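You operate a simulated robot arm through the tools that you are given. There is no shell and no other tool.

You are at the controls of a simulated robot arm. One attempt, no reset.

## Task
Lower the small fired jar so that the profile bar clears the load.
Fine: jar off its brick on to the narrow batt's free end, brick on the white ring; swing the bar right over, touching nothing, and back. Set down upright: small fired jar, tall brick.
Where things are to end (x, y in the base frame): small fired jar within 25 mm of [420, 380].
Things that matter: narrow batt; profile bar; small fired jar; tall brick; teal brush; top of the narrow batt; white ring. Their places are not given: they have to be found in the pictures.

The check looks at the end state, three seconds after you hand in, the way a careful person would. Anything else that was tipped, shoved, dropped, spilled or broken makes it a failure.

## Robot
A 6-joint arm with a two-finger parallel gripper, fixed in place. Base frame: the origin is on the floor under the middle of its stand, x ahead of it, y to its left, z up; the work surface is at about z = 720. Units: mm, degrees, N and s.
It reaches about 1066 mm from its shoulder. Its first joint turns from -166.0 to 166.0 degrees. Payload 3.91 kg.
The tool frame sits at the grasp point between the pads (the TCP): z along the fingers, y along the line on which they close. The tips reach 30 mm beyond it. Largest opening 110 mm; finger width 20, thickness 10; the body of the gripper, 48 by 112 mm, starts 55 mm behind the TCP.
Orientation is that of the tool frame in the base frame, as [roll, pitch, yaw] about the fixed x, y, z axes, in that order (R = Rz(yaw) Ry(pitch) Rx(roll)). With the fingers straight down and closing along the base's y, the tool's x points along the base's -x, its y along +y and its z along -z.

## Interface
- The arm moves only by the tool step_arm. Its argument "steps" is a list of rows, each a list of 7 numbers: the shift along the tool's x, y, z in units of 200 mm (1.0 is 200 mm), then the turn, a rotation vector about the tool's x, y, z in units of 90 degrees (1.0 is 90 degrees), then the gripper command, from -1 (fully open) to 1 (shut), values between in proportion. In form: [[dx, dy, dz, rx, ry, rz, claw], ...]. A call has 1 to 20 rows; each row is the pose to reach, as a shift and turn from the pose commanded when the call began, along the tool's axes at that moment. A call with a number of a shift or a turn outside -1 to 1 is refused whole. A row lasts 0.2 s, in which the tool goes at most 50 mm and 8.6 degrees; a call with a longer step from one row to the next is refused whole, and so is a gripper value outside its range. A pose out of reach is approached as far as the arm can. The call stops where the force on the tool passes 40 N (or 10 N more than at its start, if that is more) or the arm is blocked; 0.2 s more then pass. Each finger travels about 153 mm/s and halts on what it meets, pressing with about 42 N; the grip force reading is that of the motor and also rises with nothing between the fingers. The clock runs only during rows and for 0.2 s after the last one: add rows that repeat a pose to give the fingers time. The reply holds the time, the measured pose of the TCP, the force on the tool along the base axes, the opening and the grip force, in the units named above and with some noise, with the torque about the TCP (base axes, N m) and any sound that the robot's microphone picked up.
- Cameras (640 x 400 px; columns grow to the right, rows downward): "scene" is fixed at [394.9, -501.2, 1434.7]; the picture's right is [0.96, -0.28, 0.00], its down [-0.14, -0.48, -0.87] and it looks along [0.24, 0.83, -0.50] (base axes); focal length 328 px, centre (320, 200). "wrist" rides on the gripper at [72, 17, -103] in the tool frame; the picture's right is [-0.23, 0.97, 0.00], its down [-0.76, -0.18, -0.62] and it looks along [-0.61, -0.14, 0.78] (tool axes); focal length 222 px, centre (320, 200).
- snapshot(camera): a new picture of that camera. The clock stands still meanwhile.
- probe_pixels(camera, pixels): there is no depth. For up to 12 entries [column, row, z] of the newest picture of that camera ("zoom" is the newest enlarged one), the place [x, y] in the base frame at which the ray of that pixel passes the height z, good to about 2 mm, but the place of the scene camera against the robot may be out by one fixed shift of up to 18 mm in any direction. The clock stands still meanwhile.
- inspect(camera, box): a new picture of the part [left, top, right, bottom] of that camera's present view, enlarged. The clock stands still meanwhile.
- close_job(): hands the job in; it is judged then, once.

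Leave the gripper open and the arm clear of the work at the hand-in unless told otherwise.

The tools are called after ">>>" as name(argument=value, ...) on one line, values as JSON. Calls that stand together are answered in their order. step_arm: Moves the arm, as the interface text tells. Its arguments: {"type":"object","properties":{"steps":{"type":"array","items":{"type":"array","items":{"type":"number"}}}},"required":["steps"]} The other tools are called the same way: snapshot (camera) takes a picture; probe_pixels (camera, pixels) gives the place at which the rays of pixels pass given heights; inspect (camera, box) takes an enlarged picture of a part of a camera's view; close_job () hands the job in.

At the start:

```text
clock: 0.0
position: [474.0, 321.9, 1162.4]
orientation: [-180.0, 0.0, -180.0]
force: [-0.6, 0.3, -0.2]
torque: [-0.01, 0.03, -0.01]
width: 110.3
gripper_force: 0.0
```

scene: 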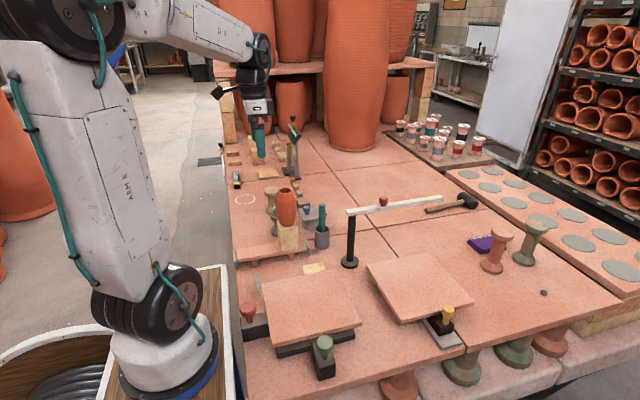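
wrist: 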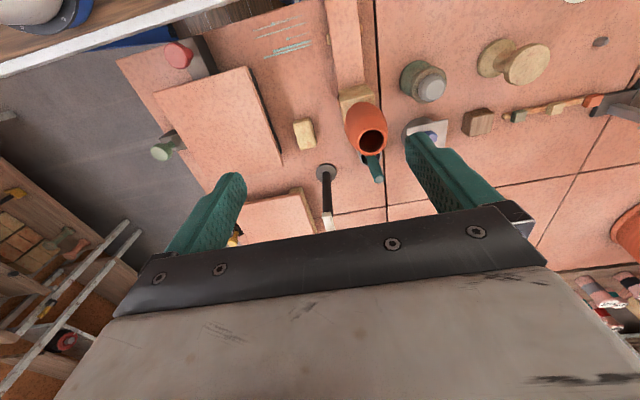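

I see an orange jar on a tan block near (287,208) in the scene view, and a white bar on a black post at (350,210). First I will enlarge those areas to understand them.

>>> inspect(camera="scene", box=[220, 170, 380, 290])

>>> inspect(camera="wrist", box=[240, 0, 560, 240])

>>> inspect(camera="scene", box=[310, 170, 500, 290])

```text
3.33 times, centred on (300, 230) of scene
```

zoom: 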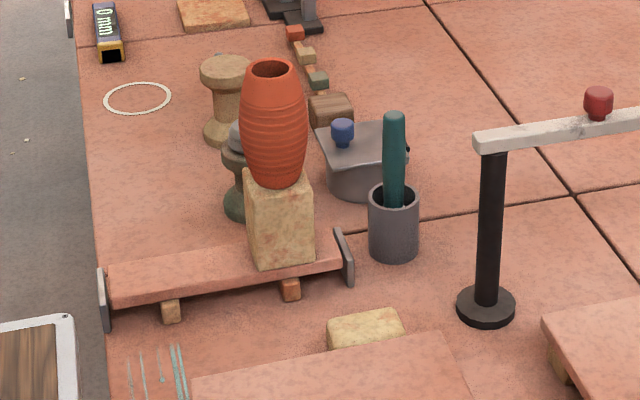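

```text
1.67 times, centred on (400, 120) of wrist
```

zoom: 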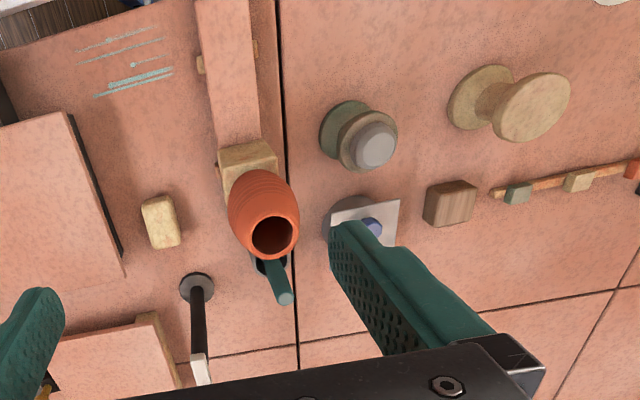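

```text
3.33 times, centred on (405, 230) of scene
```

zoom: 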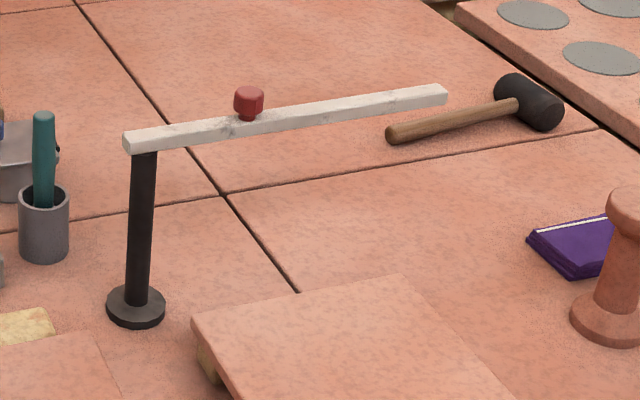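

I see the narrow batt with the brick and jar on its right end, a chalk-white ring at about (243,199), a pot with a teal brush, and the bar on its post. I will measure a batch of points in the scene camera.

>>> probe_pixels(camera="scene", pixels=[[349.7, 263.6, 725], [351.8, 215.6, 850], [351.8, 215.6, 880], [351.8, 215.6, 910], [351.8, 215.6, 940], [438, 199, 850], [438, 199, 900], [383, 201, 900], [245.0, 199.5, 720], [235, 256, 760], [302, 246, 760], [322, 247, 720]])

>>> probe_pixels(camera="wrist", pixels=[[326, 172, 725], [328, 222, 900], [371, 142, 960], [371, 142, 980], [371, 142, 1000], [378, 180, 900], [358, 95, 860], [345, 25, 760], [342, 85, 760], [306, 134, 745], [428, 85, 800], [515, 60, 800]])

```text
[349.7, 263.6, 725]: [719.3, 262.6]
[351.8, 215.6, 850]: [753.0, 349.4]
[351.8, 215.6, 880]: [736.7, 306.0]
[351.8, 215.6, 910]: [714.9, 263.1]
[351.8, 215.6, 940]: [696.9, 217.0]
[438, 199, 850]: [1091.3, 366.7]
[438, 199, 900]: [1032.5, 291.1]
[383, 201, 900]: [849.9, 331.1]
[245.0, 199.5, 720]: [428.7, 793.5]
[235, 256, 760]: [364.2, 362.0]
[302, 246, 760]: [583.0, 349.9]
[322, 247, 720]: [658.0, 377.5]
```

```text
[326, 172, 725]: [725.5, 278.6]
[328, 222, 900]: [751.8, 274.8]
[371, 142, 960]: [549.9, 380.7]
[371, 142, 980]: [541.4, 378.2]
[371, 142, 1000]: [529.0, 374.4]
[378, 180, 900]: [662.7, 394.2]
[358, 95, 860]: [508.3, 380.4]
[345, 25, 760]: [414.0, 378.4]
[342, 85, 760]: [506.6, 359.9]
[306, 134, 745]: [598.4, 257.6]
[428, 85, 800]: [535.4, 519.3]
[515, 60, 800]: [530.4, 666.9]
```

The tile-joint crossing is visible in both cameras: scene (376.2,227.9) and wrist (386.2,205.8). I will use it to find the scene camera's shift and to estimate heights of the brush, jar and knob.

>>> probe_pixels(camera="scene", pixels=[[376.2, 227.9, 720], [285.6, 190.4, 960], [285.6, 190.4, 1000], [322.2, 204.5, 860], [322.2, 204.5, 900], [322.2, 204.5, 940], [321.9, 244, 725], [255.3, 266, 720], [291.3, 259, 720], [349.7, 260.6, 732], [263, 262, 760], [309, 225, 760]])

>>> probe_pixels(camera="wrist", pixels=[[386.2, 205.8, 720], [326, 172, 732], [378, 180, 860], [378, 180, 940], [361, 165, 780], [326, 43, 740], [336, 105, 740], [345, 0, 760], [332, 85, 860], [384, 86, 860]])

```text
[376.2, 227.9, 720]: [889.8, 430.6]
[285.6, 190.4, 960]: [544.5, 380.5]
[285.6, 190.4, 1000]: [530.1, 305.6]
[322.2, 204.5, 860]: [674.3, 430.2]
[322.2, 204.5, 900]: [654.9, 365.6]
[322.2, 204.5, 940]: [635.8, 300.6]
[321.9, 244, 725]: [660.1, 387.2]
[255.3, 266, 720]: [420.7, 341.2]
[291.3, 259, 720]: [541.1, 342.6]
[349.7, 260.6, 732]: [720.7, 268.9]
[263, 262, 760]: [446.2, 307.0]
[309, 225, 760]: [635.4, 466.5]
```

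```text
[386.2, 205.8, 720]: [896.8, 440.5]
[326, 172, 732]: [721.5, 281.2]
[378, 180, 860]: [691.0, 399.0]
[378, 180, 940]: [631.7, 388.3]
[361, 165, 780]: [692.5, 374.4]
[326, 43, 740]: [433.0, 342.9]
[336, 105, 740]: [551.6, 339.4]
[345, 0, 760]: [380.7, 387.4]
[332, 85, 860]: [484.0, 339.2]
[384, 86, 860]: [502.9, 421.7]
```

The scene camera seems shifted by about (+5..7, +10) mm. The heights read roughly: jar mouth z≈965, brush tip z≈889, bar z≈905, so brush versus bar is too close to call. I will move the wrist camera forward at a safe height (tips at 1132) for a second viewpoint.

>>> step_arm(steps=[[-0.21, 0, 0, 0, 0, 0, -1], [-0.42, 0, 0, 0, 0, 0, -1], [-0.63, 0, 0, 0, 0, 0, -1], [-0.63, 0, 0, 0, 0, 0, -1]])

>>> inspect(camera="wrist", box=[240, 0, 560, 200])

>>> snapshot(camera="wrist")

```text
clock: 1.0
position: [599.1, 321.8, 1162.0]
orientation: [-179.9, 0.0, -180.0]
force: [-0.4, -0.1, 0.1]
torque: [0.0, 0.0, -0.03]
width: 110.0
gripper_force: 0.0
```

```text
2.00 times, centred on (400, 100) of wrist
```

zoom: 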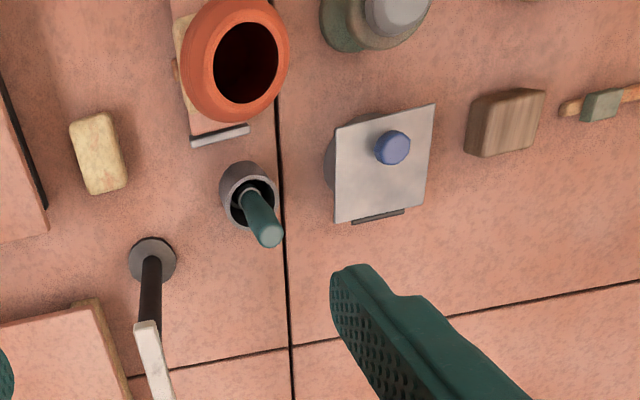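

```text
taken
```

wrist: 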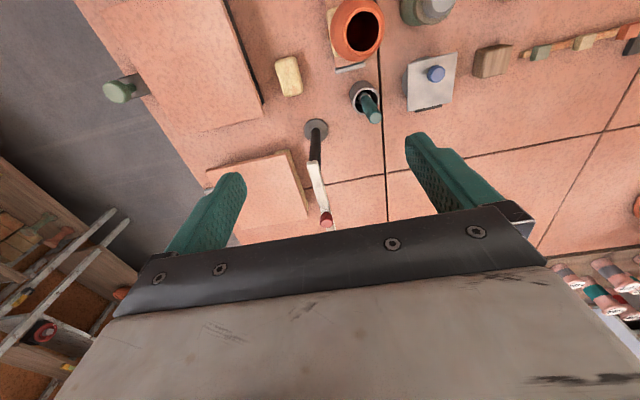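

Now I will triangulate from this second wrist view: brush tip at zoom (270,237), jar mouth at (246,62), bar end at (147,323), post disc at (152,260).

>>> probe_pixels(camera="zoom", pixels=[[270, 237, 860], [270, 237, 900], [246, 62, 940], [246, 62, 980], [147, 323, 900], [147, 323, 920], [152, 260, 732], [291, 345, 720], [249, 190, 780], [249, 190, 800], [220, 135, 760], [392, 148, 800]])

>>> probe_pixels(camera="wrist", pixels=[[326, 219, 940], [326, 219, 960], [418, 20, 800], [289, 76, 745], [434, 73, 800]])

```text
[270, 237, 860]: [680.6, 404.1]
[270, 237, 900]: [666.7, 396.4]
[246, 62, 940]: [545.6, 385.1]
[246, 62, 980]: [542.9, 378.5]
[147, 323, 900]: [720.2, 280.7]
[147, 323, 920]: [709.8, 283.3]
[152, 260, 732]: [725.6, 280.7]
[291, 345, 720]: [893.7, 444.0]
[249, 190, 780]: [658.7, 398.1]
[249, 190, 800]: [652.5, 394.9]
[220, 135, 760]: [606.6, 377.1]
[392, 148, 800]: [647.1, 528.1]
```

```text
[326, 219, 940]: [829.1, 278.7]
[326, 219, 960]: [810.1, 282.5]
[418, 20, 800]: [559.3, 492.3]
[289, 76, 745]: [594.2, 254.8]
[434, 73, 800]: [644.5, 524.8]
```

From two wrist views: the brush tip is near (670,398,889), the jar mouth near (543,380,970) and the post near (724,280). To compare brush and bar heights directly, I will go to the -y side, lower the camera and tilt it so it looks more horizontally at them.

>>> step_arm(steps=[[0.11, -0.115, 0.16, 0, -0.065, 0, -1], [0.22, -0.23, 0.32, 0, -0.13, 0, -1], [0.33, -0.345, 0.48, 0, -0.195, 0, -1], [0.44, -0.46, 0.64, 0, -0.26, 0, -1], [0.55, -0.58, 0.8, 0, -0.325, 0, -1], [0.655, -0.695, 0.95, 0, -0.389, 0, -1], [0.655, -0.695, 0.95, 0, -0.389, 0, -1]])

>>> snapshot(camera="wrist")

>>> snapshot(camera="scene")

```text
clock: 2.6
position: [490.9, 226.2, 998.0]
orientation: [-179.9, 35.0, -179.9]
force: [-0.4, -0.7, 0.1]
torque: [0.01, 0.0, 0.01]
width: 110.1
gripper_force: 0.0
out of reach, approached as far as the arm can: row 6, 7
```

```text
taken
```

wrist: 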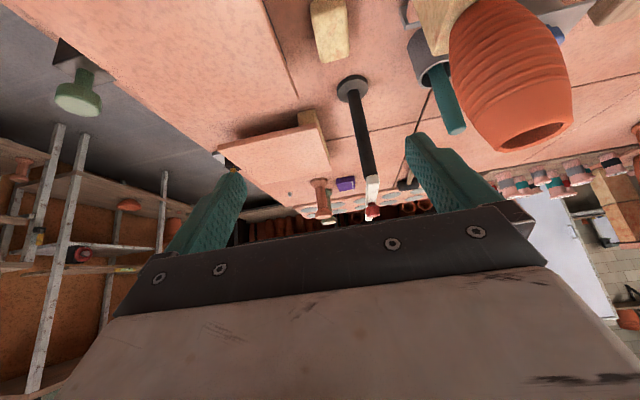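

```text
taken
```

scene: 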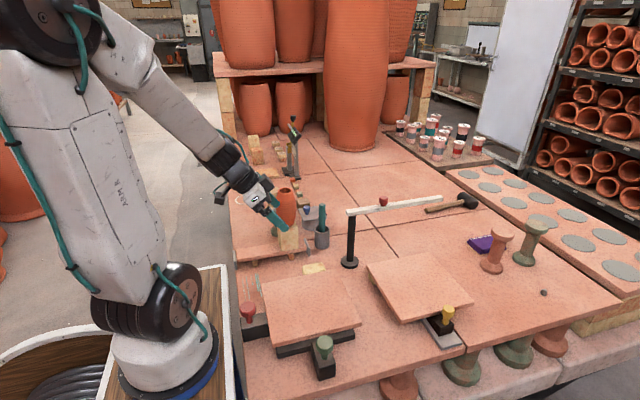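

The pose was reached approximately (it stopped near a limit but with no contact). The view shows brush, bar end and jar together. I will enlarge it.

>>> inspect(camera="wrist", box=[320, 60, 480, 220])

>>> inspect(camera="wrist", box=[380, 0, 620, 160])

```text
2.50 times, centred on (400, 140) of wrist
```

zoom: 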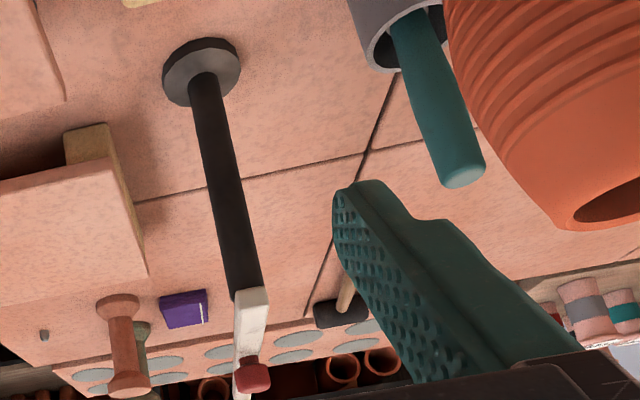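

```text
2.50 times, centred on (500, 80) of wrist
```

zoom: 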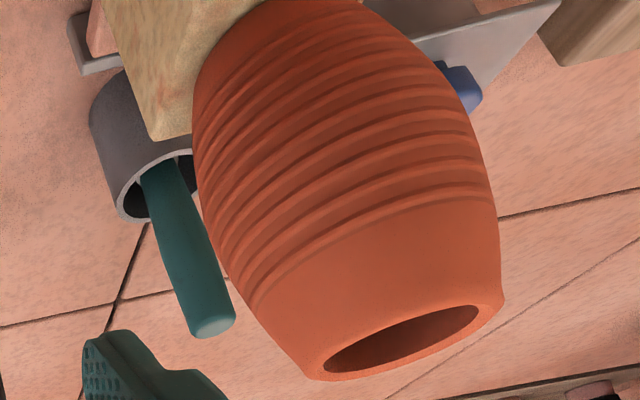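

I will probe brush tip (457.2,131.2), bar end lower edge (372.4,176.4), tile crossing (417.2,120.8), post disc and jar mouth in this third wrist view.

>>> probe_pixels(camera="wrist", pixels=[[457.2, 131.2, 870], [457.2, 131.2, 890], [457.2, 131.2, 910], [372.4, 176.4, 890], [372.4, 176.4, 900], [372.4, 176.4, 910], [372.4, 176.4, 920], [417.2, 120.8, 720], [352, 89, 732], [541, 135, 950], [541, 135, 970], [541, 135, 990]])

>>> inspect(camera="wrist", box=[340, 150, 420, 230])

```text
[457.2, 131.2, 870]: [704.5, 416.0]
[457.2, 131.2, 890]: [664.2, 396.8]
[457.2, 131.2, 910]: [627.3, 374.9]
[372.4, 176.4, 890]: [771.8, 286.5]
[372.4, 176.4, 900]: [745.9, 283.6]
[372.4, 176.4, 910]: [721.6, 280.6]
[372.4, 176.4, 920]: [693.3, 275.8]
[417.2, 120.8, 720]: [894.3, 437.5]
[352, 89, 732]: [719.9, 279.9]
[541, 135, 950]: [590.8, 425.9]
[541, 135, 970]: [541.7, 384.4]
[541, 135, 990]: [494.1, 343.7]
```

```text
5.00 times, centred on (380, 190) of wrist
```

zoom: 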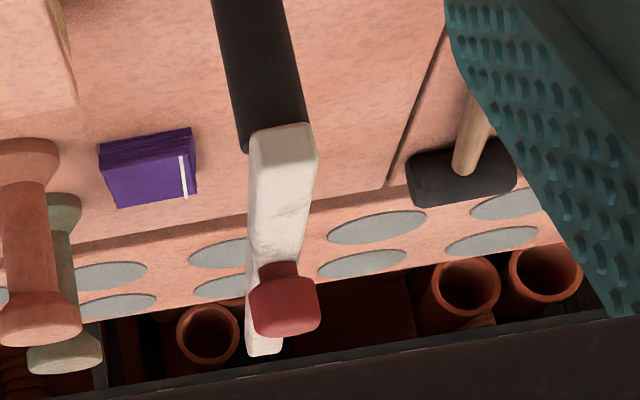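

Three wrist views agree: brush tip at (669,398,888), jar mouth at (543,382,969) and bar underside at about 907–913, so bar clears brush by roughly 18 mm. Now I raise by about 100 mm and return the tool to vertical, then read the pose (the last command was partly out of reach).

>>> step_arm(steps=[[-0.05, 0, -0.07, 0, 0.065, 0, -1], [-0.1, 0, -0.14, 0, 0.13, 0, -1], [-0.15, 0, -0.21, 0, 0.195, 0, -1], [-0.2, 0, -0.28, 0, 0.26, 0, -1], [-0.25, 0, -0.35, 0, 0.325, 0, -1], [-0.287, 0, -0.41, 0, 0.389, 0, -1], [-0.287, 0, -0.41, 0, 0.389, 0, -1]])

```text
clock: 4.2
position: [492.6, 224.8, 1098.9]
orientation: [180.0, -0.1, 180.0]
force: [1.7, -0.2, 0.4]
torque: [-0.02, 0.0, -0.02]
width: 109.8
gripper_force: 0.0
```

The tool is vertical again at (493,225,1099). I move +135 mm in y to look straight down on the batt's free end (tips at 1069, above the jar mouth at 969).

>>> step_arm(steps=[[0, 0.225, 0, 0, 0, 0, -1], [0, 0.45, 0, 0, 0, 0, -1], [0, 0.675, 0, 0, 0, 0, -1], [0, 0.675, 0, 0, 0, 0, -1]])

>>> snapshot(camera="wrist")

>>> inspect(camera="wrist", box=[240, 0, 480, 150])

```text
clock: 5.2
position: [491.2, 359.1, 1097.8]
orientation: [-179.9, 0.0, 180.0]
force: [-0.4, 0.2, -0.6]
torque: [-0.01, -0.04, 0.04]
width: 110.1
gripper_force: 0.1
```

```text
taken
```

wrist: 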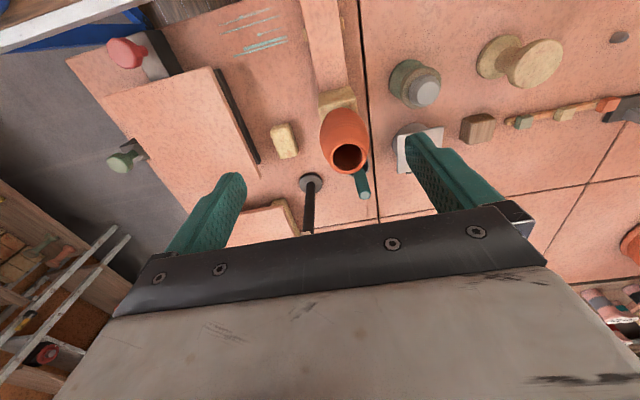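

```text
2.67 times, centred on (360, 75) of wrist
```

zoom: 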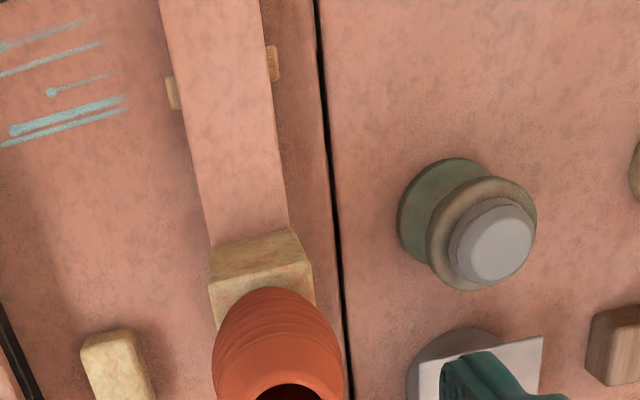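

I see the batt edges, the left foot sticking out at zoom (172,93) and (272,63), and the brick's near face between (210,250)-(293,228) and its top edge (210,290)-(312,266). I will probe these.

>>> probe_pixels(camera="zoom", pixels=[[180, 100, 760], [205, 220, 760], [262, 60, 760], [285, 200, 760], [172, 93, 735], [272, 63, 735], [210, 250, 760], [293, 228, 760], [211, 290, 852], [312, 267, 852], [211, 290, 842], [312, 267, 842]])

>>> inspect(camera="wrist", box=[300, 70, 400, 190])

```text
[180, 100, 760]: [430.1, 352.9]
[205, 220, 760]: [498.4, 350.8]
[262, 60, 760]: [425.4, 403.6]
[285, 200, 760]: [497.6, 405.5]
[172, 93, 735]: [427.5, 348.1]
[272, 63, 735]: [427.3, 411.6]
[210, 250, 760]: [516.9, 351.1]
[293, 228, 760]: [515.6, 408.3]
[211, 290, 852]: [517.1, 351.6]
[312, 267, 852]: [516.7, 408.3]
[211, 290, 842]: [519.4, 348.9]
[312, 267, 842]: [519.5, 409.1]
```

```text
3.33 times, centred on (350, 130) of wrist
```

zoom: 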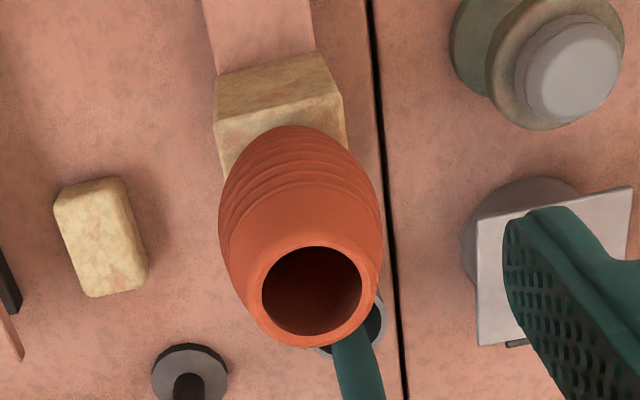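

The batt is square to the base axes (y 352–405, left foot at x≈427) and so is the brick (near face x≈517, y 351–408, top ≈852). I will check the jar mouth centre again here at zoom (311,290) and the belly edges.

>>> probe_pixels(camera="zoom", pixels=[[311, 290, 969], [218, 235, 915], [384, 210, 915], [262, 297, 969], [363, 284, 969], [311, 248, 969], [311, 335, 969]])

```text
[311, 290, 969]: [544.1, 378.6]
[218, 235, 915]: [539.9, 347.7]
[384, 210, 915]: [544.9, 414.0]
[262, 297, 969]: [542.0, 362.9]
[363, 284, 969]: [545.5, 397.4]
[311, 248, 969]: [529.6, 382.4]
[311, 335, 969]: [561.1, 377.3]
```

Jar centre is (544,380), belly about 66 mm wide. I move over it and come down to z≈1040, still open and clear of the mouth.

>>> step_arm(steps=[[-0.132, 0.052, 0, 0, 0, 0, -1], [-0.264, 0.105, 0, 0, 0, 0, -1], [-0.264, 0.105, 0.145, 0, 0, 0, -1], [-0.264, 0.105, 0.285, 0, 0, 0, -1], [-0.264, 0.105, 0.285, 0, 0, 0, -1]])

>>> inspect(camera="scene", box=[230, 140, 350, 260])

>>> snapshot(camera="wrist")

```text
clock: 6.4
position: [545.3, 381.7, 1041.2]
orientation: [180.0, 0.0, -180.0]
force: [1.0, 0.9, -0.4]
torque: [0.07, 0.0, 0.0]
width: 109.9
gripper_force: 0.1
```

```text
3.33 times, centred on (290, 200) of scene
```

zoom: 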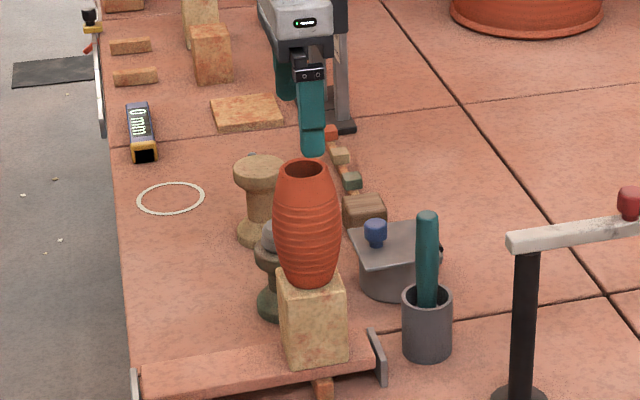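

```text
taken
```

wrist: 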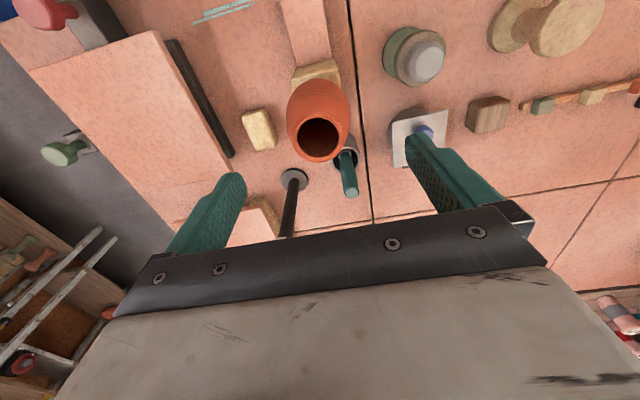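

Projected point under the TCP at mouth height is (320,138) and the mouth is seen at (319,137), so the tool is centred. I descend 116 mm to z≈925 with fingers open.

>>> step_arm(steps=[[0, 0, 0.12, 0, 0, 0, -1], [0, 0, 0.24, 0, 0, 0, -1], [0, 0, 0.36, 0, 0, 0, -1], [0, 0, 0.48, 0, 0, 0, -1], [0, 0, 0.58, 0, 0, 0, -1], [0, 0, 0.58, 0, 0, 0, -1]])

>>> inspect(camera="scene", box=[230, 140, 350, 260])

>>> snapshot(camera="wrist")

```text
clock: 7.8
position: [544.2, 381.7, 924.9]
orientation: [-179.9, 0.0, 180.0]
force: [-0.2, 0.6, 0.3]
torque: [0.0, 0.01, 0.01]
width: 109.9
gripper_force: 0.0
```

```text
3.33 times, centred on (290, 200) of scene
```

zoom: 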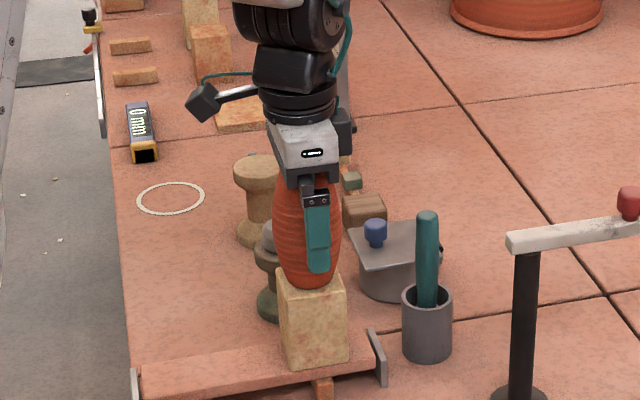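

```text
taken
```

wrist: 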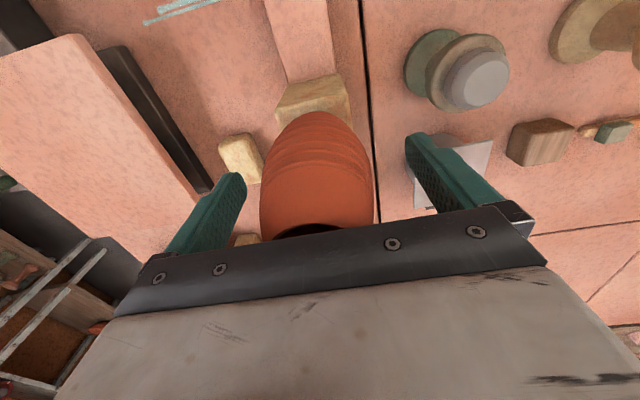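

Fingers straddle the jar evenly with nothing touching. I close on it.

>>> step_arm(steps=[[0, 0, 0, 0, 0, 0, 0.0], [0, 0, 0, 0, 0, 0, 0.3], [0, 0, 0, 0, 0, 0, 0.3], [0, 0, 0, 0, 0, 0, 0.3]])

```text
clock: 8.8
position: [544.7, 382.1, 923.8]
orientation: [180.0, 0.0, 180.0]
force: [1.2, 0.0, 0.3]
torque: [0.02, 0.0, -0.02]
width: 64.6
gripper_force: 42.1
```

The grip holds at 64.6 mm with 42 N. I lift gently by 30 mm and check.

>>> step_arm(steps=[[0, 0, -0.03, 0, 0, 0, 0.3], [0, 0, -0.09, 0, 0, 0, 0.3], [0, 0, -0.15, 0, 0, 0, 0.3], [0, 0, -0.15, 0, 0, 0, 0.3]])

>>> inspect(camera="scene", box=[230, 140, 350, 260])

```text
clock: 9.8
position: [544.7, 382.2, 954.1]
orientation: [-179.9, 0.1, -180.0]
force: [-0.6, -2.1, 3.8]
torque: [-0.31, 0.02, -0.01]
width: 59.9
gripper_force: 42.1
```

```text
3.33 times, centred on (290, 200) of scene
```

zoom: 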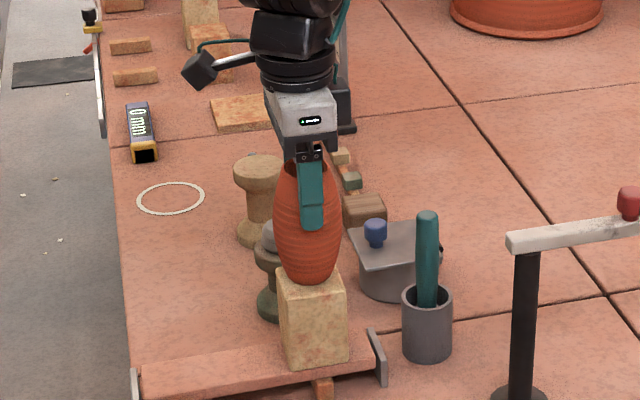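

The width dropped from 64.6 to 59.9 while lifting, so the fingers slid up the shoulder; the grip was above the belly. I check the wrist view before doing anything.

>>> snapshot(camera="wrist")

>>> inspect(camera="scene", box=[265, 175, 325, 255])

```text
taken
```

wrist: 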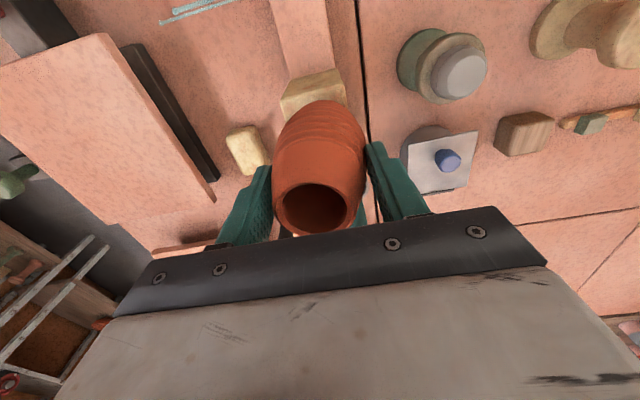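

```text
5.00 times, centred on (295, 215) of scene
```

zoom: 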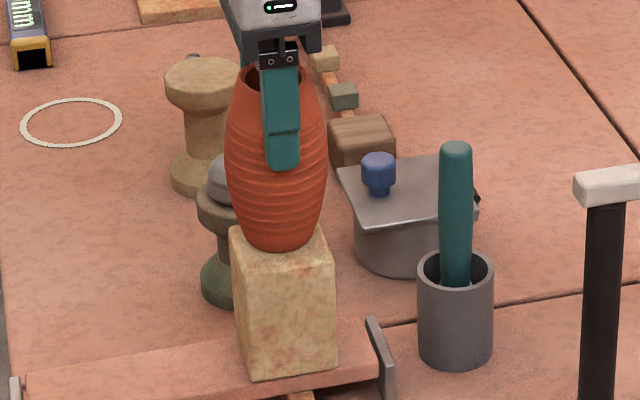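

The jar still seems on (or barely off) the brick. I lower 8 mm slowly, still holding, to make sure its base rests before I release and regrip lower.

>>> step_arm(steps=[[0, 0, 0.01, 0, 0, 0, 0.3], [0, 0, 0.02, 0, 0, 0, 0.3]])

>>> inspect(camera="scene", box=[265, 175, 325, 255])

```text
clock: 10.4
position: [543.7, 383.4, 953.0]
orientation: [179.7, 0.3, 180.0]
force: [-0.1, 2.6, 39.4]
torque: [-0.34, -0.18, 0.04]
width: 59.8
gripper_force: 41.3
```

```text
5.00 times, centred on (295, 215) of scene
```

zoom: 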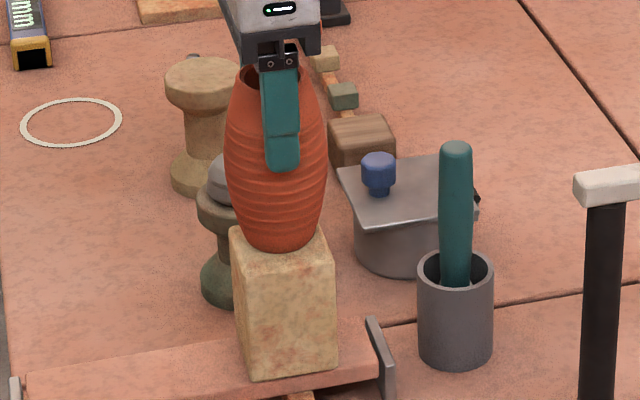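

The force rose to 39 N at once, so the jar is standing firmly on the brick. I back off by 4 mm and open the fingers.

>>> step_arm(steps=[[0, 0, -0.015, 0, 0, 0, 0.3], [0, 0, -0.015, 0, 0, 0, 0.3]])

```text
clock: 11.0
position: [542.8, 380.2, 952.9]
orientation: [-180.0, 0.0, 180.0]
force: [8.0, 3.9, 17.8]
torque: [0.15, -1.02, 0.12]
width: 59.6
gripper_force: 41.7
```

Residual force is 18 N up and 8 N in x. I ease another 2 mm up to unload before opening.

>>> step_arm(steps=[[0, 0, -0.006, 0, 0, 0, 0.3], [0, 0, -0.01, 0, 0, 0, 0.3], [0, 0, -0.01, 0, 0, 0, 0.3]])

>>> inspect(camera="scene", box=[265, 175, 325, 255])

```text
clock: 11.8
position: [542.5, 380.8, 955.3]
orientation: [-180.0, -0.2, 179.9]
force: [0.9, 0.7, 0.2]
torque: [0.0, -0.01, -0.01]
width: 59.7
gripper_force: 41.7
```

```text
5.00 times, centred on (295, 215) of scene
```

zoom: 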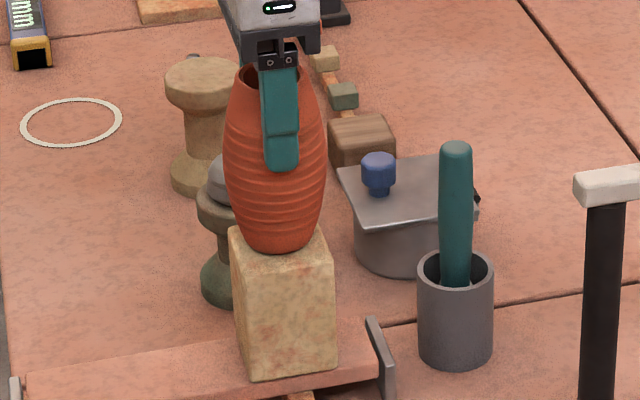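

Force is now zero and the jar stands on the brick. I open the fingers.

>>> step_arm(steps=[[0, 0, 0, 0, 0, 0, -0.3], [0, 0, 0, 0, 0, 0, -1], [0, 0, 0, 0, 0, 0, -1], [0, 0, 0, 0, 0, 0, -1]])

>>> inspect(camera="scene", box=[265, 175, 325, 255])

>>> inspect(camera="wrist", box=[220, 40, 420, 240])

```text
clock: 12.8
position: [544.3, 381.6, 954.0]
orientation: [-180.0, 0.0, 180.0]
force: [0.5, -0.1, -1.1]
torque: [0.01, 0.0, 0.02]
width: 109.6
gripper_force: 0.0
```

```text
5.00 times, centred on (295, 215) of scene
```

zoom: 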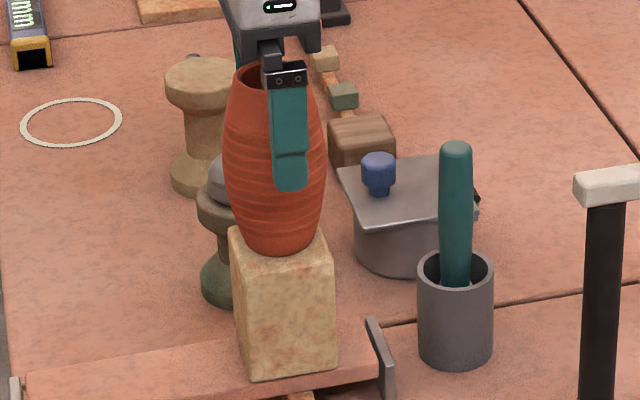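

```text
2.00 times, centred on (320, 140) of wrist
```

zoom: 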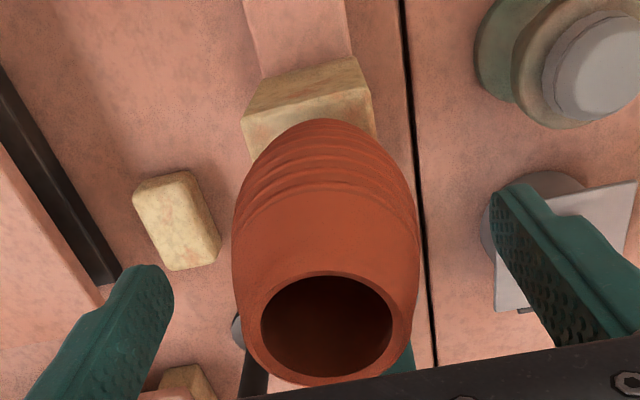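

The jar stands upright on its brick, undisturbed. I will regrip as low as the gripper body allows (TCP z≈919, body ≈5 mm above the mouth): descend 35 mm, open.

>>> step_arm(steps=[[0, 0, 0.05, 0, 0, 0, -1], [0, 0, 0.1, 0, 0, 0, -1], [0, 0, 0.15, 0, 0, 0, -1], [0, 0, 0.172, 0, 0, 0, -1], [0, 0, 0.172, 0, 0, 0, -1]])

>>> inspect(camera="scene", box=[265, 175, 325, 255])

```text
clock: 14.0
position: [543.8, 382.0, 921.3]
orientation: [179.9, 0.0, 180.0]
force: [0.6, -0.3, -0.1]
torque: [-0.04, 0.03, -0.01]
width: 110.3
gripper_force: 0.0
```

```text
5.00 times, centred on (295, 215) of scene
```

zoom: 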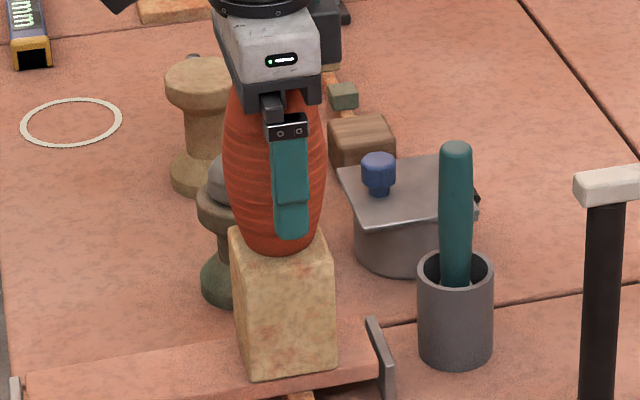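

At z≈920 with nothing touched. I close the fingers and read the width.

>>> step_arm(steps=[[0, 0, 0, 0, 0, 0, 0.0], [0, 0, 0, 0, 0, 0, 0.5], [0, 0, 0, 0, 0, 0, 1], [0, 0, 0, 0, 0, 0, 1], [0, 0, 0, 0, 0, 0, 1]])

>>> inspect(camera="scene", box=[265, 175, 325, 255])

>>> snapshot(camera="wrist")

```text
clock: 15.2
position: [543.5, 382.1, 921.6]
orientation: [-180.0, 0.1, -180.0]
force: [0.5, 0.8, 0.7]
torque: [-0.02, -0.03, 0.01]
width: 64.4
gripper_force: 42.0
```

```text
5.00 times, centred on (295, 215) of scene
```

zoom: 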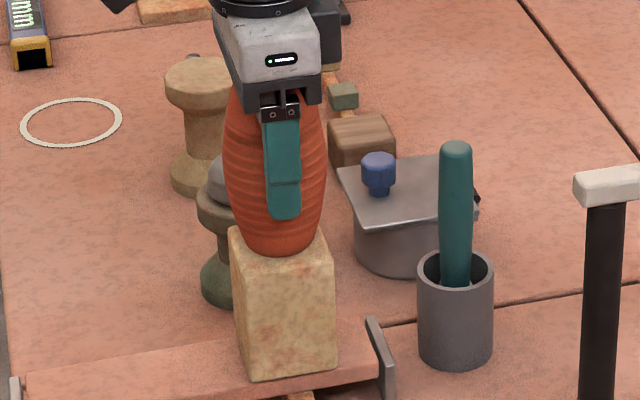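

```text
taken
```

wrist: 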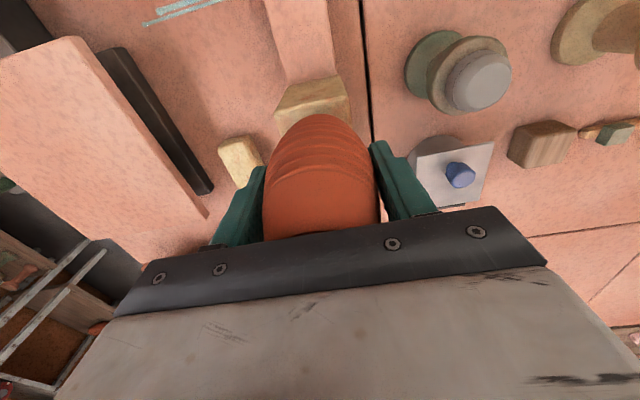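

The width is 64.4 mm again, so the pads now hold the widest part. I lift only 3 mm and read the force to learn the load.

>>> step_arm(steps=[[0, 0, -0.005, 0, 0, 0, 1], [0, 0, -0.01, 0, 0, 0, 1], [0, 0, -0.015, 0, 0, 0, 1]])

```text
clock: 16.0
position: [544.1, 381.4, 923.4]
orientation: [179.9, -0.2, -179.9]
force: [0.5, 0.2, -2.0]
torque: [0.02, 0.01, -0.01]
width: 64.7
gripper_force: 41.8
```

Force reads -2 N, width 64.7. I continue up another 5 mm slowly and read again.

>>> step_arm(steps=[[0, 0, -0.008, 0, 0, 0, 1], [0, 0, -0.016, 0, 0, 0, 1], [0, 0, -0.025, 0, 0, 0, 1], [0, 0, -0.025, 0, 0, 0, 1]])

>>> inspect(camera="scene", box=[265, 175, 325, 255])

```text
clock: 17.0
position: [543.3, 381.4, 928.2]
orientation: [180.0, 0.0, 179.9]
force: [0.1, -0.2, -2.5]
torque: [0.0, -0.03, -0.01]
width: 64.3
gripper_force: 41.9
```

```text
5.00 times, centred on (295, 215) of scene
```

zoom: 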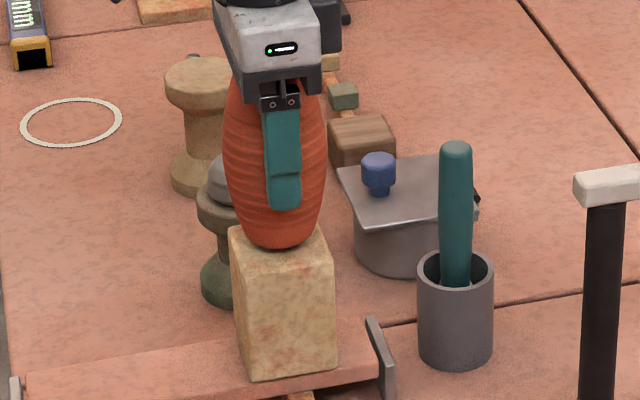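

Now the jar is really lifted (its bottom moved up, load ≈2.5 N, width steady at 64.3). I raise it another 30 mm gently and check the grip again.

>>> step_arm(steps=[[0, 0, -0.025, 0, 0, 0, 1], [0, 0, -0.05, 0, 0, 0, 1], [0, 0, -0.08, 0, 0, 0, 1], [0, 0, -0.11, 0, 0, 0, 1], [0, 0, -0.135, 0, 0, 0, 1], [0, 0, -0.15, 0, 0, 0, 1], [0, 0, -0.15, 0, 0, 0, 1]])

>>> inspect(camera="scene", box=[265, 175, 325, 255])

>>> snapshot(camera="wrist")

```text
clock: 18.6
position: [544.6, 381.4, 959.0]
orientation: [-179.9, -0.1, -179.9]
force: [0.4, 1.0, -2.8]
torque: [-0.05, -0.02, -0.02]
width: 64.8
gripper_force: 41.8
```

```text
5.00 times, centred on (295, 215) of scene
```

zoom: 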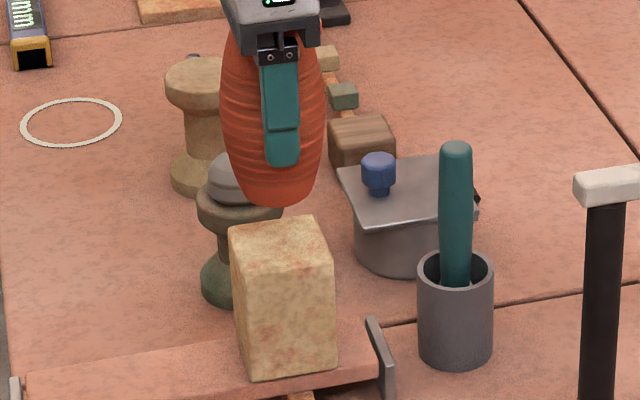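

```text
taken
```

wrist: 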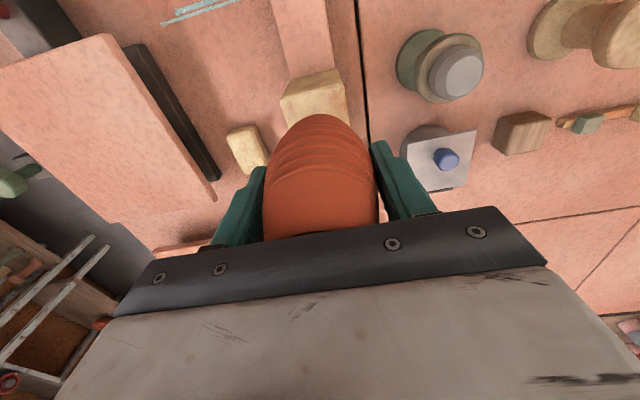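

The jar is held steadily, its base about 38 mm above the brick. I carry it 120 mm toward -x to (424,380) over the batt's free end, slowly.

>>> step_arm(steps=[[0.05, 0, 0, 0, 0, 0, 1], [0.12, 0, 0, 0, 0, 0, 1], [0.2, 0, 0, 0, 0, 0, 1], [0.28, 0, 0, 0, 0, 0, 1], [0.36, 0, 0, 0, 0, 0, 1], [0.44, 0, 0, 0, 0, 0, 1], [0.52, -0.005, 0, 0, 0, 0, 1], [0.58, -0.005, 0, 0, 0, 0, 1], [0.6, -0.005, 0, 0, 0, 0, 1], [0.6, -0.005, 0, 0, 0, 0, 1]])

>>> inspect(camera="scene", box=[220, 160, 340, 280])

>>> snapshot(camera="wrist")

```text
clock: 20.8
position: [423.0, 380.7, 959.1]
orientation: [-179.9, 0.0, -180.0]
force: [-0.1, -0.3, -2.1]
torque: [0.02, 0.0, 0.04]
width: 64.6
gripper_force: 42.5
```

```text
3.33 times, centred on (280, 220) of scene
```

zoom: 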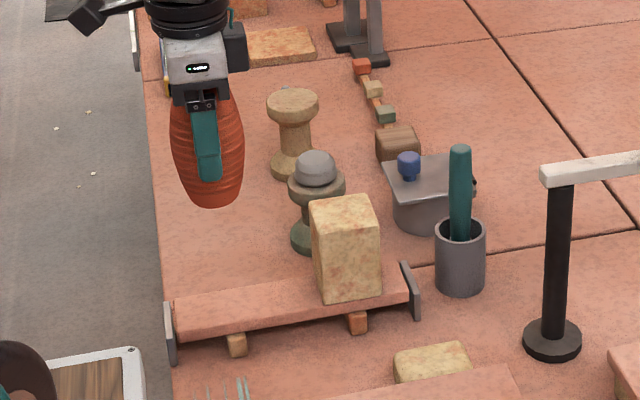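

```text
taken
```

wrist: 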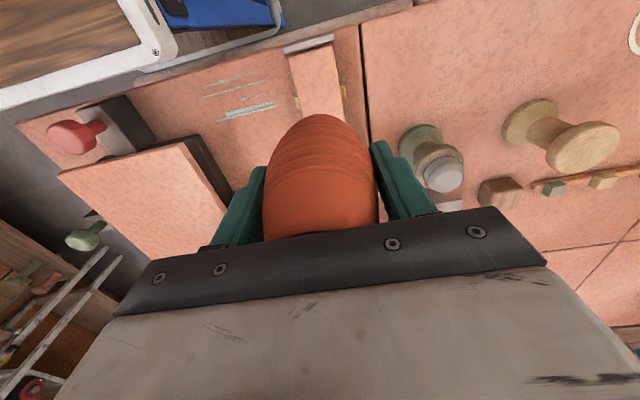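

The jar is above the free end at (423,381). I descend to z≈842 (expected contact near 828).

>>> step_arm(steps=[[0, 0, 0.05, 0, 0, 0, 1], [0, 0, 0.13, 0, 0, 0, 1], [0, 0, 0.22, 0, 0, 0, 1], [0, 0, 0.31, 0, 0, 0, 1], [0, 0, 0.4, 0, 0, 0, 1], [0, 0, 0.48, 0, 0, 0, 1], [0, 0, 0.54, 0, 0, 0, 1], [0, 0, 0.58, 0, 0, 0, 1], [0, 0, 0.585, 0, 0, 0, 1], [0, 0, 0.585, 0, 0, 0, 1]])

>>> inspect(camera="scene", box=[220, 190, 300, 290])

```text
clock: 23.0
position: [422.8, 381.6, 841.1]
orientation: [180.0, 0.1, 180.0]
force: [-0.3, -0.2, -2.4]
torque: [0.01, 0.02, 0.02]
width: 64.9
gripper_force: 42.0
```

```text
4.00 times, centred on (260, 240) of scene
```

zoom: 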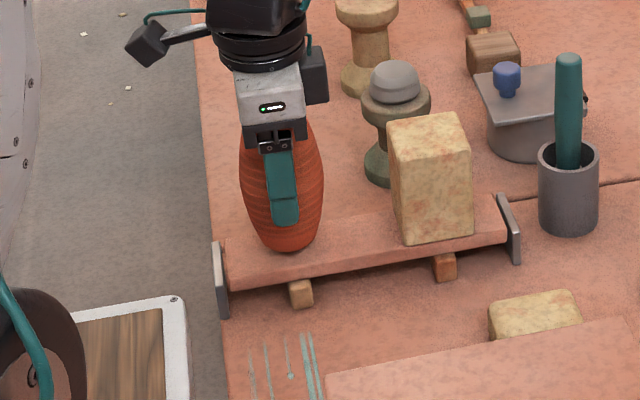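

Still hanging free (-2.4 N). I creep down 6 mm and read the force.

>>> step_arm(steps=[[0, 0, 0.01, 0, 0, 0, 1], [0, 0, 0.02, 0, 0, 0, 1], [0, 0, 0.03, 0, 0, 0, 1]])

```text
clock: 23.8
position: [424.5, 381.1, 836.3]
orientation: [-179.9, 0.0, 180.0]
force: [-0.6, 0.2, -2.2]
torque: [0.02, 0.0, 0.04]
width: 64.5
gripper_force: 42.5
```

Still free. I creep down another 4 mm in 1 mm rows.

>>> step_arm(steps=[[0, 0, 0.005, 0, 0, 0, 1], [0, 0, 0.01, 0, 0, 0, 1], [0, 0, 0.015, 0, 0, 0, 1], [0, 0, 0.02, 0, 0, 0, 1]])

```text
clock: 24.8
position: [423.6, 380.5, 832.6]
orientation: [179.9, 0.0, 180.0]
force: [-3.1, -3.7, 11.9]
torque: [-0.58, 0.24, -0.06]
width: 64.7
gripper_force: 41.8
```

Contact: force went to +12 N at z≈832. I back off 1 mm to unload and check.

>>> step_arm(steps=[[0, 0, -0.004, 0, 0, 0, 1], [0, 0, -0.004, 0, 0, 0, 1]])

>>> inspect(camera="scene", box=[220, 190, 300, 290])

```text
clock: 25.4
position: [424.4, 380.4, 831.8]
orientation: [-179.9, 0.0, -180.0]
force: [-0.2, 0.0, -2.7]
torque: [0.02, 0.01, 0.04]
width: 64.8
gripper_force: 42.1
```

```text
4.00 times, centred on (260, 240) of scene
```

zoom: 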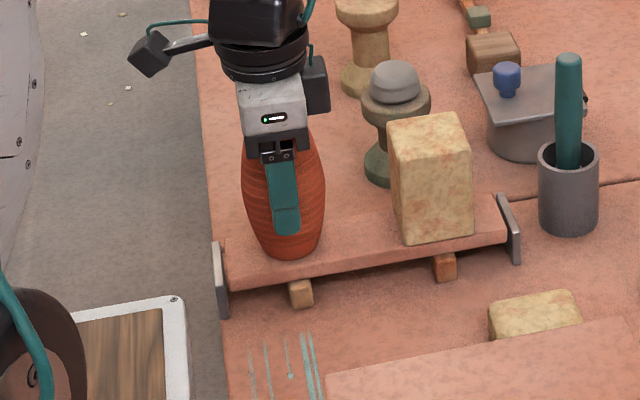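

Back to hanging weight, so the gap is under 1 mm. I lower about 0.5 mm and read.

>>> step_arm(steps=[[0, 0, 0.0025, 0, 0, 0, 1], [0, 0, 0.0025, 0, 0, 0, 1]])

```text
clock: 26.0
position: [424.3, 381.4, 831.6]
orientation: [180.0, 0.0, 180.0]
force: [-1.0, -1.7, 3.0]
torque: [-0.24, 0.02, 0.01]
width: 64.9
gripper_force: 42.4
```

The jar touches the batt with a few newtons. I open the fingers.

>>> step_arm(steps=[[0, 0, 0, 0, 0, 0, 0.0], [0, 0, 0, 0, 0, 0, -0.6], [0, 0, 0, 0, 0, 0, -1], [0, 0, 0, 0, 0, 0, -1], [0, 0, 0, 0, 0, 0, -1]])

>>> inspect(camera="scene", box=[220, 190, 300, 290])

>>> snapshot(camera="wrist")

```text
clock: 27.2
position: [424.1, 381.1, 831.4]
orientation: [179.9, 0.0, -180.0]
force: [-0.5, 0.2, -0.5]
torque: [0.01, -0.02, -0.04]
width: 110.2
gripper_force: 0.0
```

```text
4.00 times, centred on (260, 240) of scene
```

zoom: 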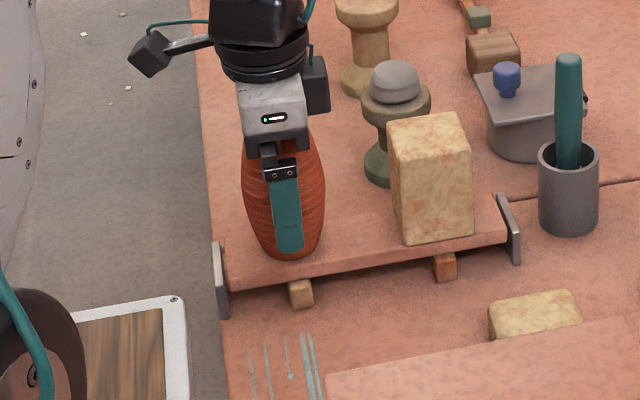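

```text
taken
```

wrist: 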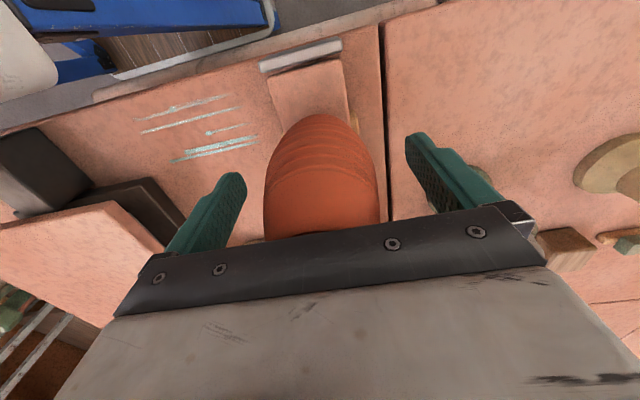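

The jar stands upright on the batt's free end. I rise straight up 170 mm and take pictures.

>>> step_arm(steps=[[0, 0, -0.1, 0, 0, 0, -1], [0, 0, -0.25, 0, 0, 0, -1], [0, 0, -0.45, 0, 0, 0, -1], [0, 0, -0.65, 0, 0, 0, -1], [0, 0, -0.85, 0, 0, 0, -1], [0, 0, -0.85, 0, 0, 0, -1]])

>>> inspect(camera="scene", box=[220, 180, 340, 280])

>>> snapshot(camera="wrist")

```text
clock: 28.6
position: [424.0, 380.0, 1003.8]
orientation: [-179.9, 0.0, -180.0]
force: [0.2, 0.4, 0.0]
torque: [-0.01, 0.0, 0.01]
width: 109.9
gripper_force: 0.1
```

```text
4.00 times, centred on (280, 230) of scene
```

zoom: 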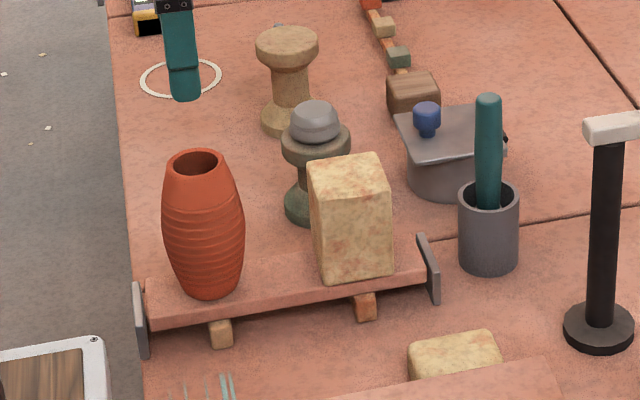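

```text
taken
```

wrist: 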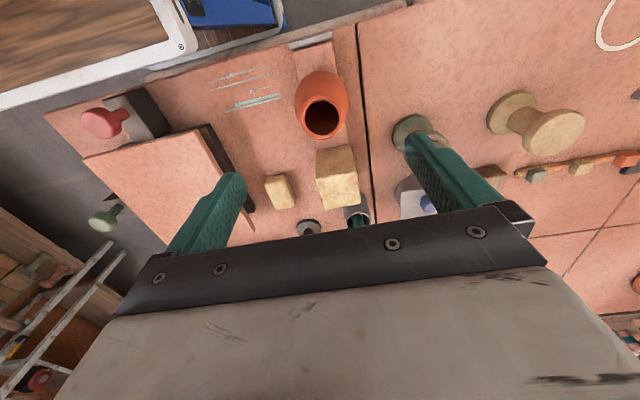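

The jar is upright on the batt. Now I enlarge the brick in the wrist view to get its top outline, and check the jar mouth position.

>>> inspect(camera="wrist", box=[280, 50, 400, 230])

>>> probe_pixels(camera="wrist", pixels=[[322, 119, 881], [617, 25, 720], [600, 25, 720], [635, 48, 720]])

```text
2.22 times, centred on (340, 140) of wrist
```

zoom: 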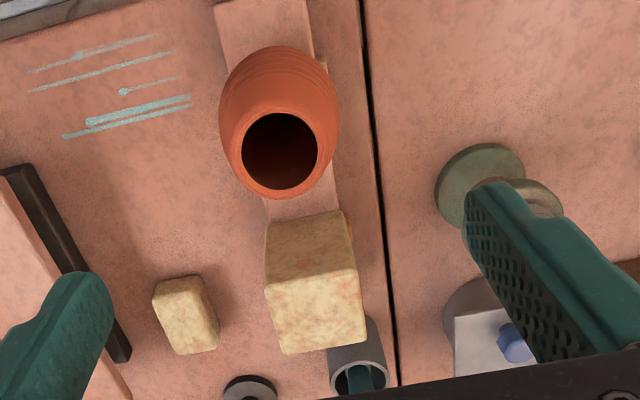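

```text
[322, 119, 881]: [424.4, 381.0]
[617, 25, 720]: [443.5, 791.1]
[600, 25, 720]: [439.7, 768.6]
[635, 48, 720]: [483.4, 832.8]
```

I probe the four corners of the brick's top at zoom (266,287), (358,268), (367,338), (283,354).

>>> probe_pixels(camera="zoom", pixels=[[266, 287, 855], [358, 268, 855], [367, 338, 855], [283, 354, 855], [268, 224, 764], [344, 212, 764]])

```text
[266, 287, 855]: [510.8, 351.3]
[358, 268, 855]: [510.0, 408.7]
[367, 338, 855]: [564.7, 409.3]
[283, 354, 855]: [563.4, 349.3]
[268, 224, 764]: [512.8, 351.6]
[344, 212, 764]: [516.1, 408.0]
```

The brick is centred at about (539,380), 53 x 58 mm, square to the axes. Before taking it I inspect the ring area for neighbours and probe there.

>>> inspect(camera="scene", box=[215, 100, 335, 230])

>>> probe_pixels(camera="scene", pixels=[[245, 199.4, 720], [291, 180, 720], [237, 185, 720], [269, 176, 720], [275, 230, 720], [270, 203, 720], [296, 125, 900]])

```text
3.08 times, centred on (275, 165) of scene
```

zoom: 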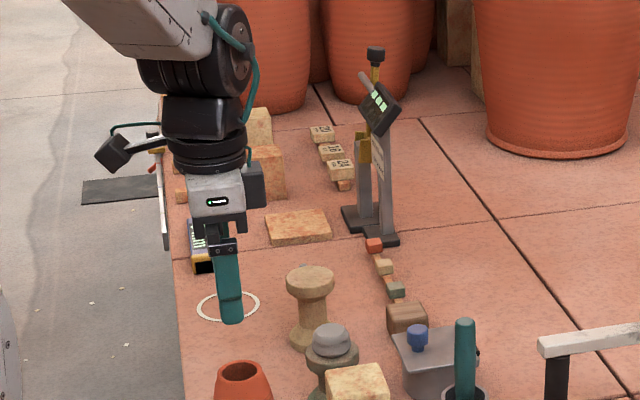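

```text
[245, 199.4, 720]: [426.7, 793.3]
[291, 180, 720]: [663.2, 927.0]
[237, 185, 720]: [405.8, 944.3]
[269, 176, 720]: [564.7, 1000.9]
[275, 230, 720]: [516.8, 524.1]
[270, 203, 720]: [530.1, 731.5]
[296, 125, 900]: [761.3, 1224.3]
```

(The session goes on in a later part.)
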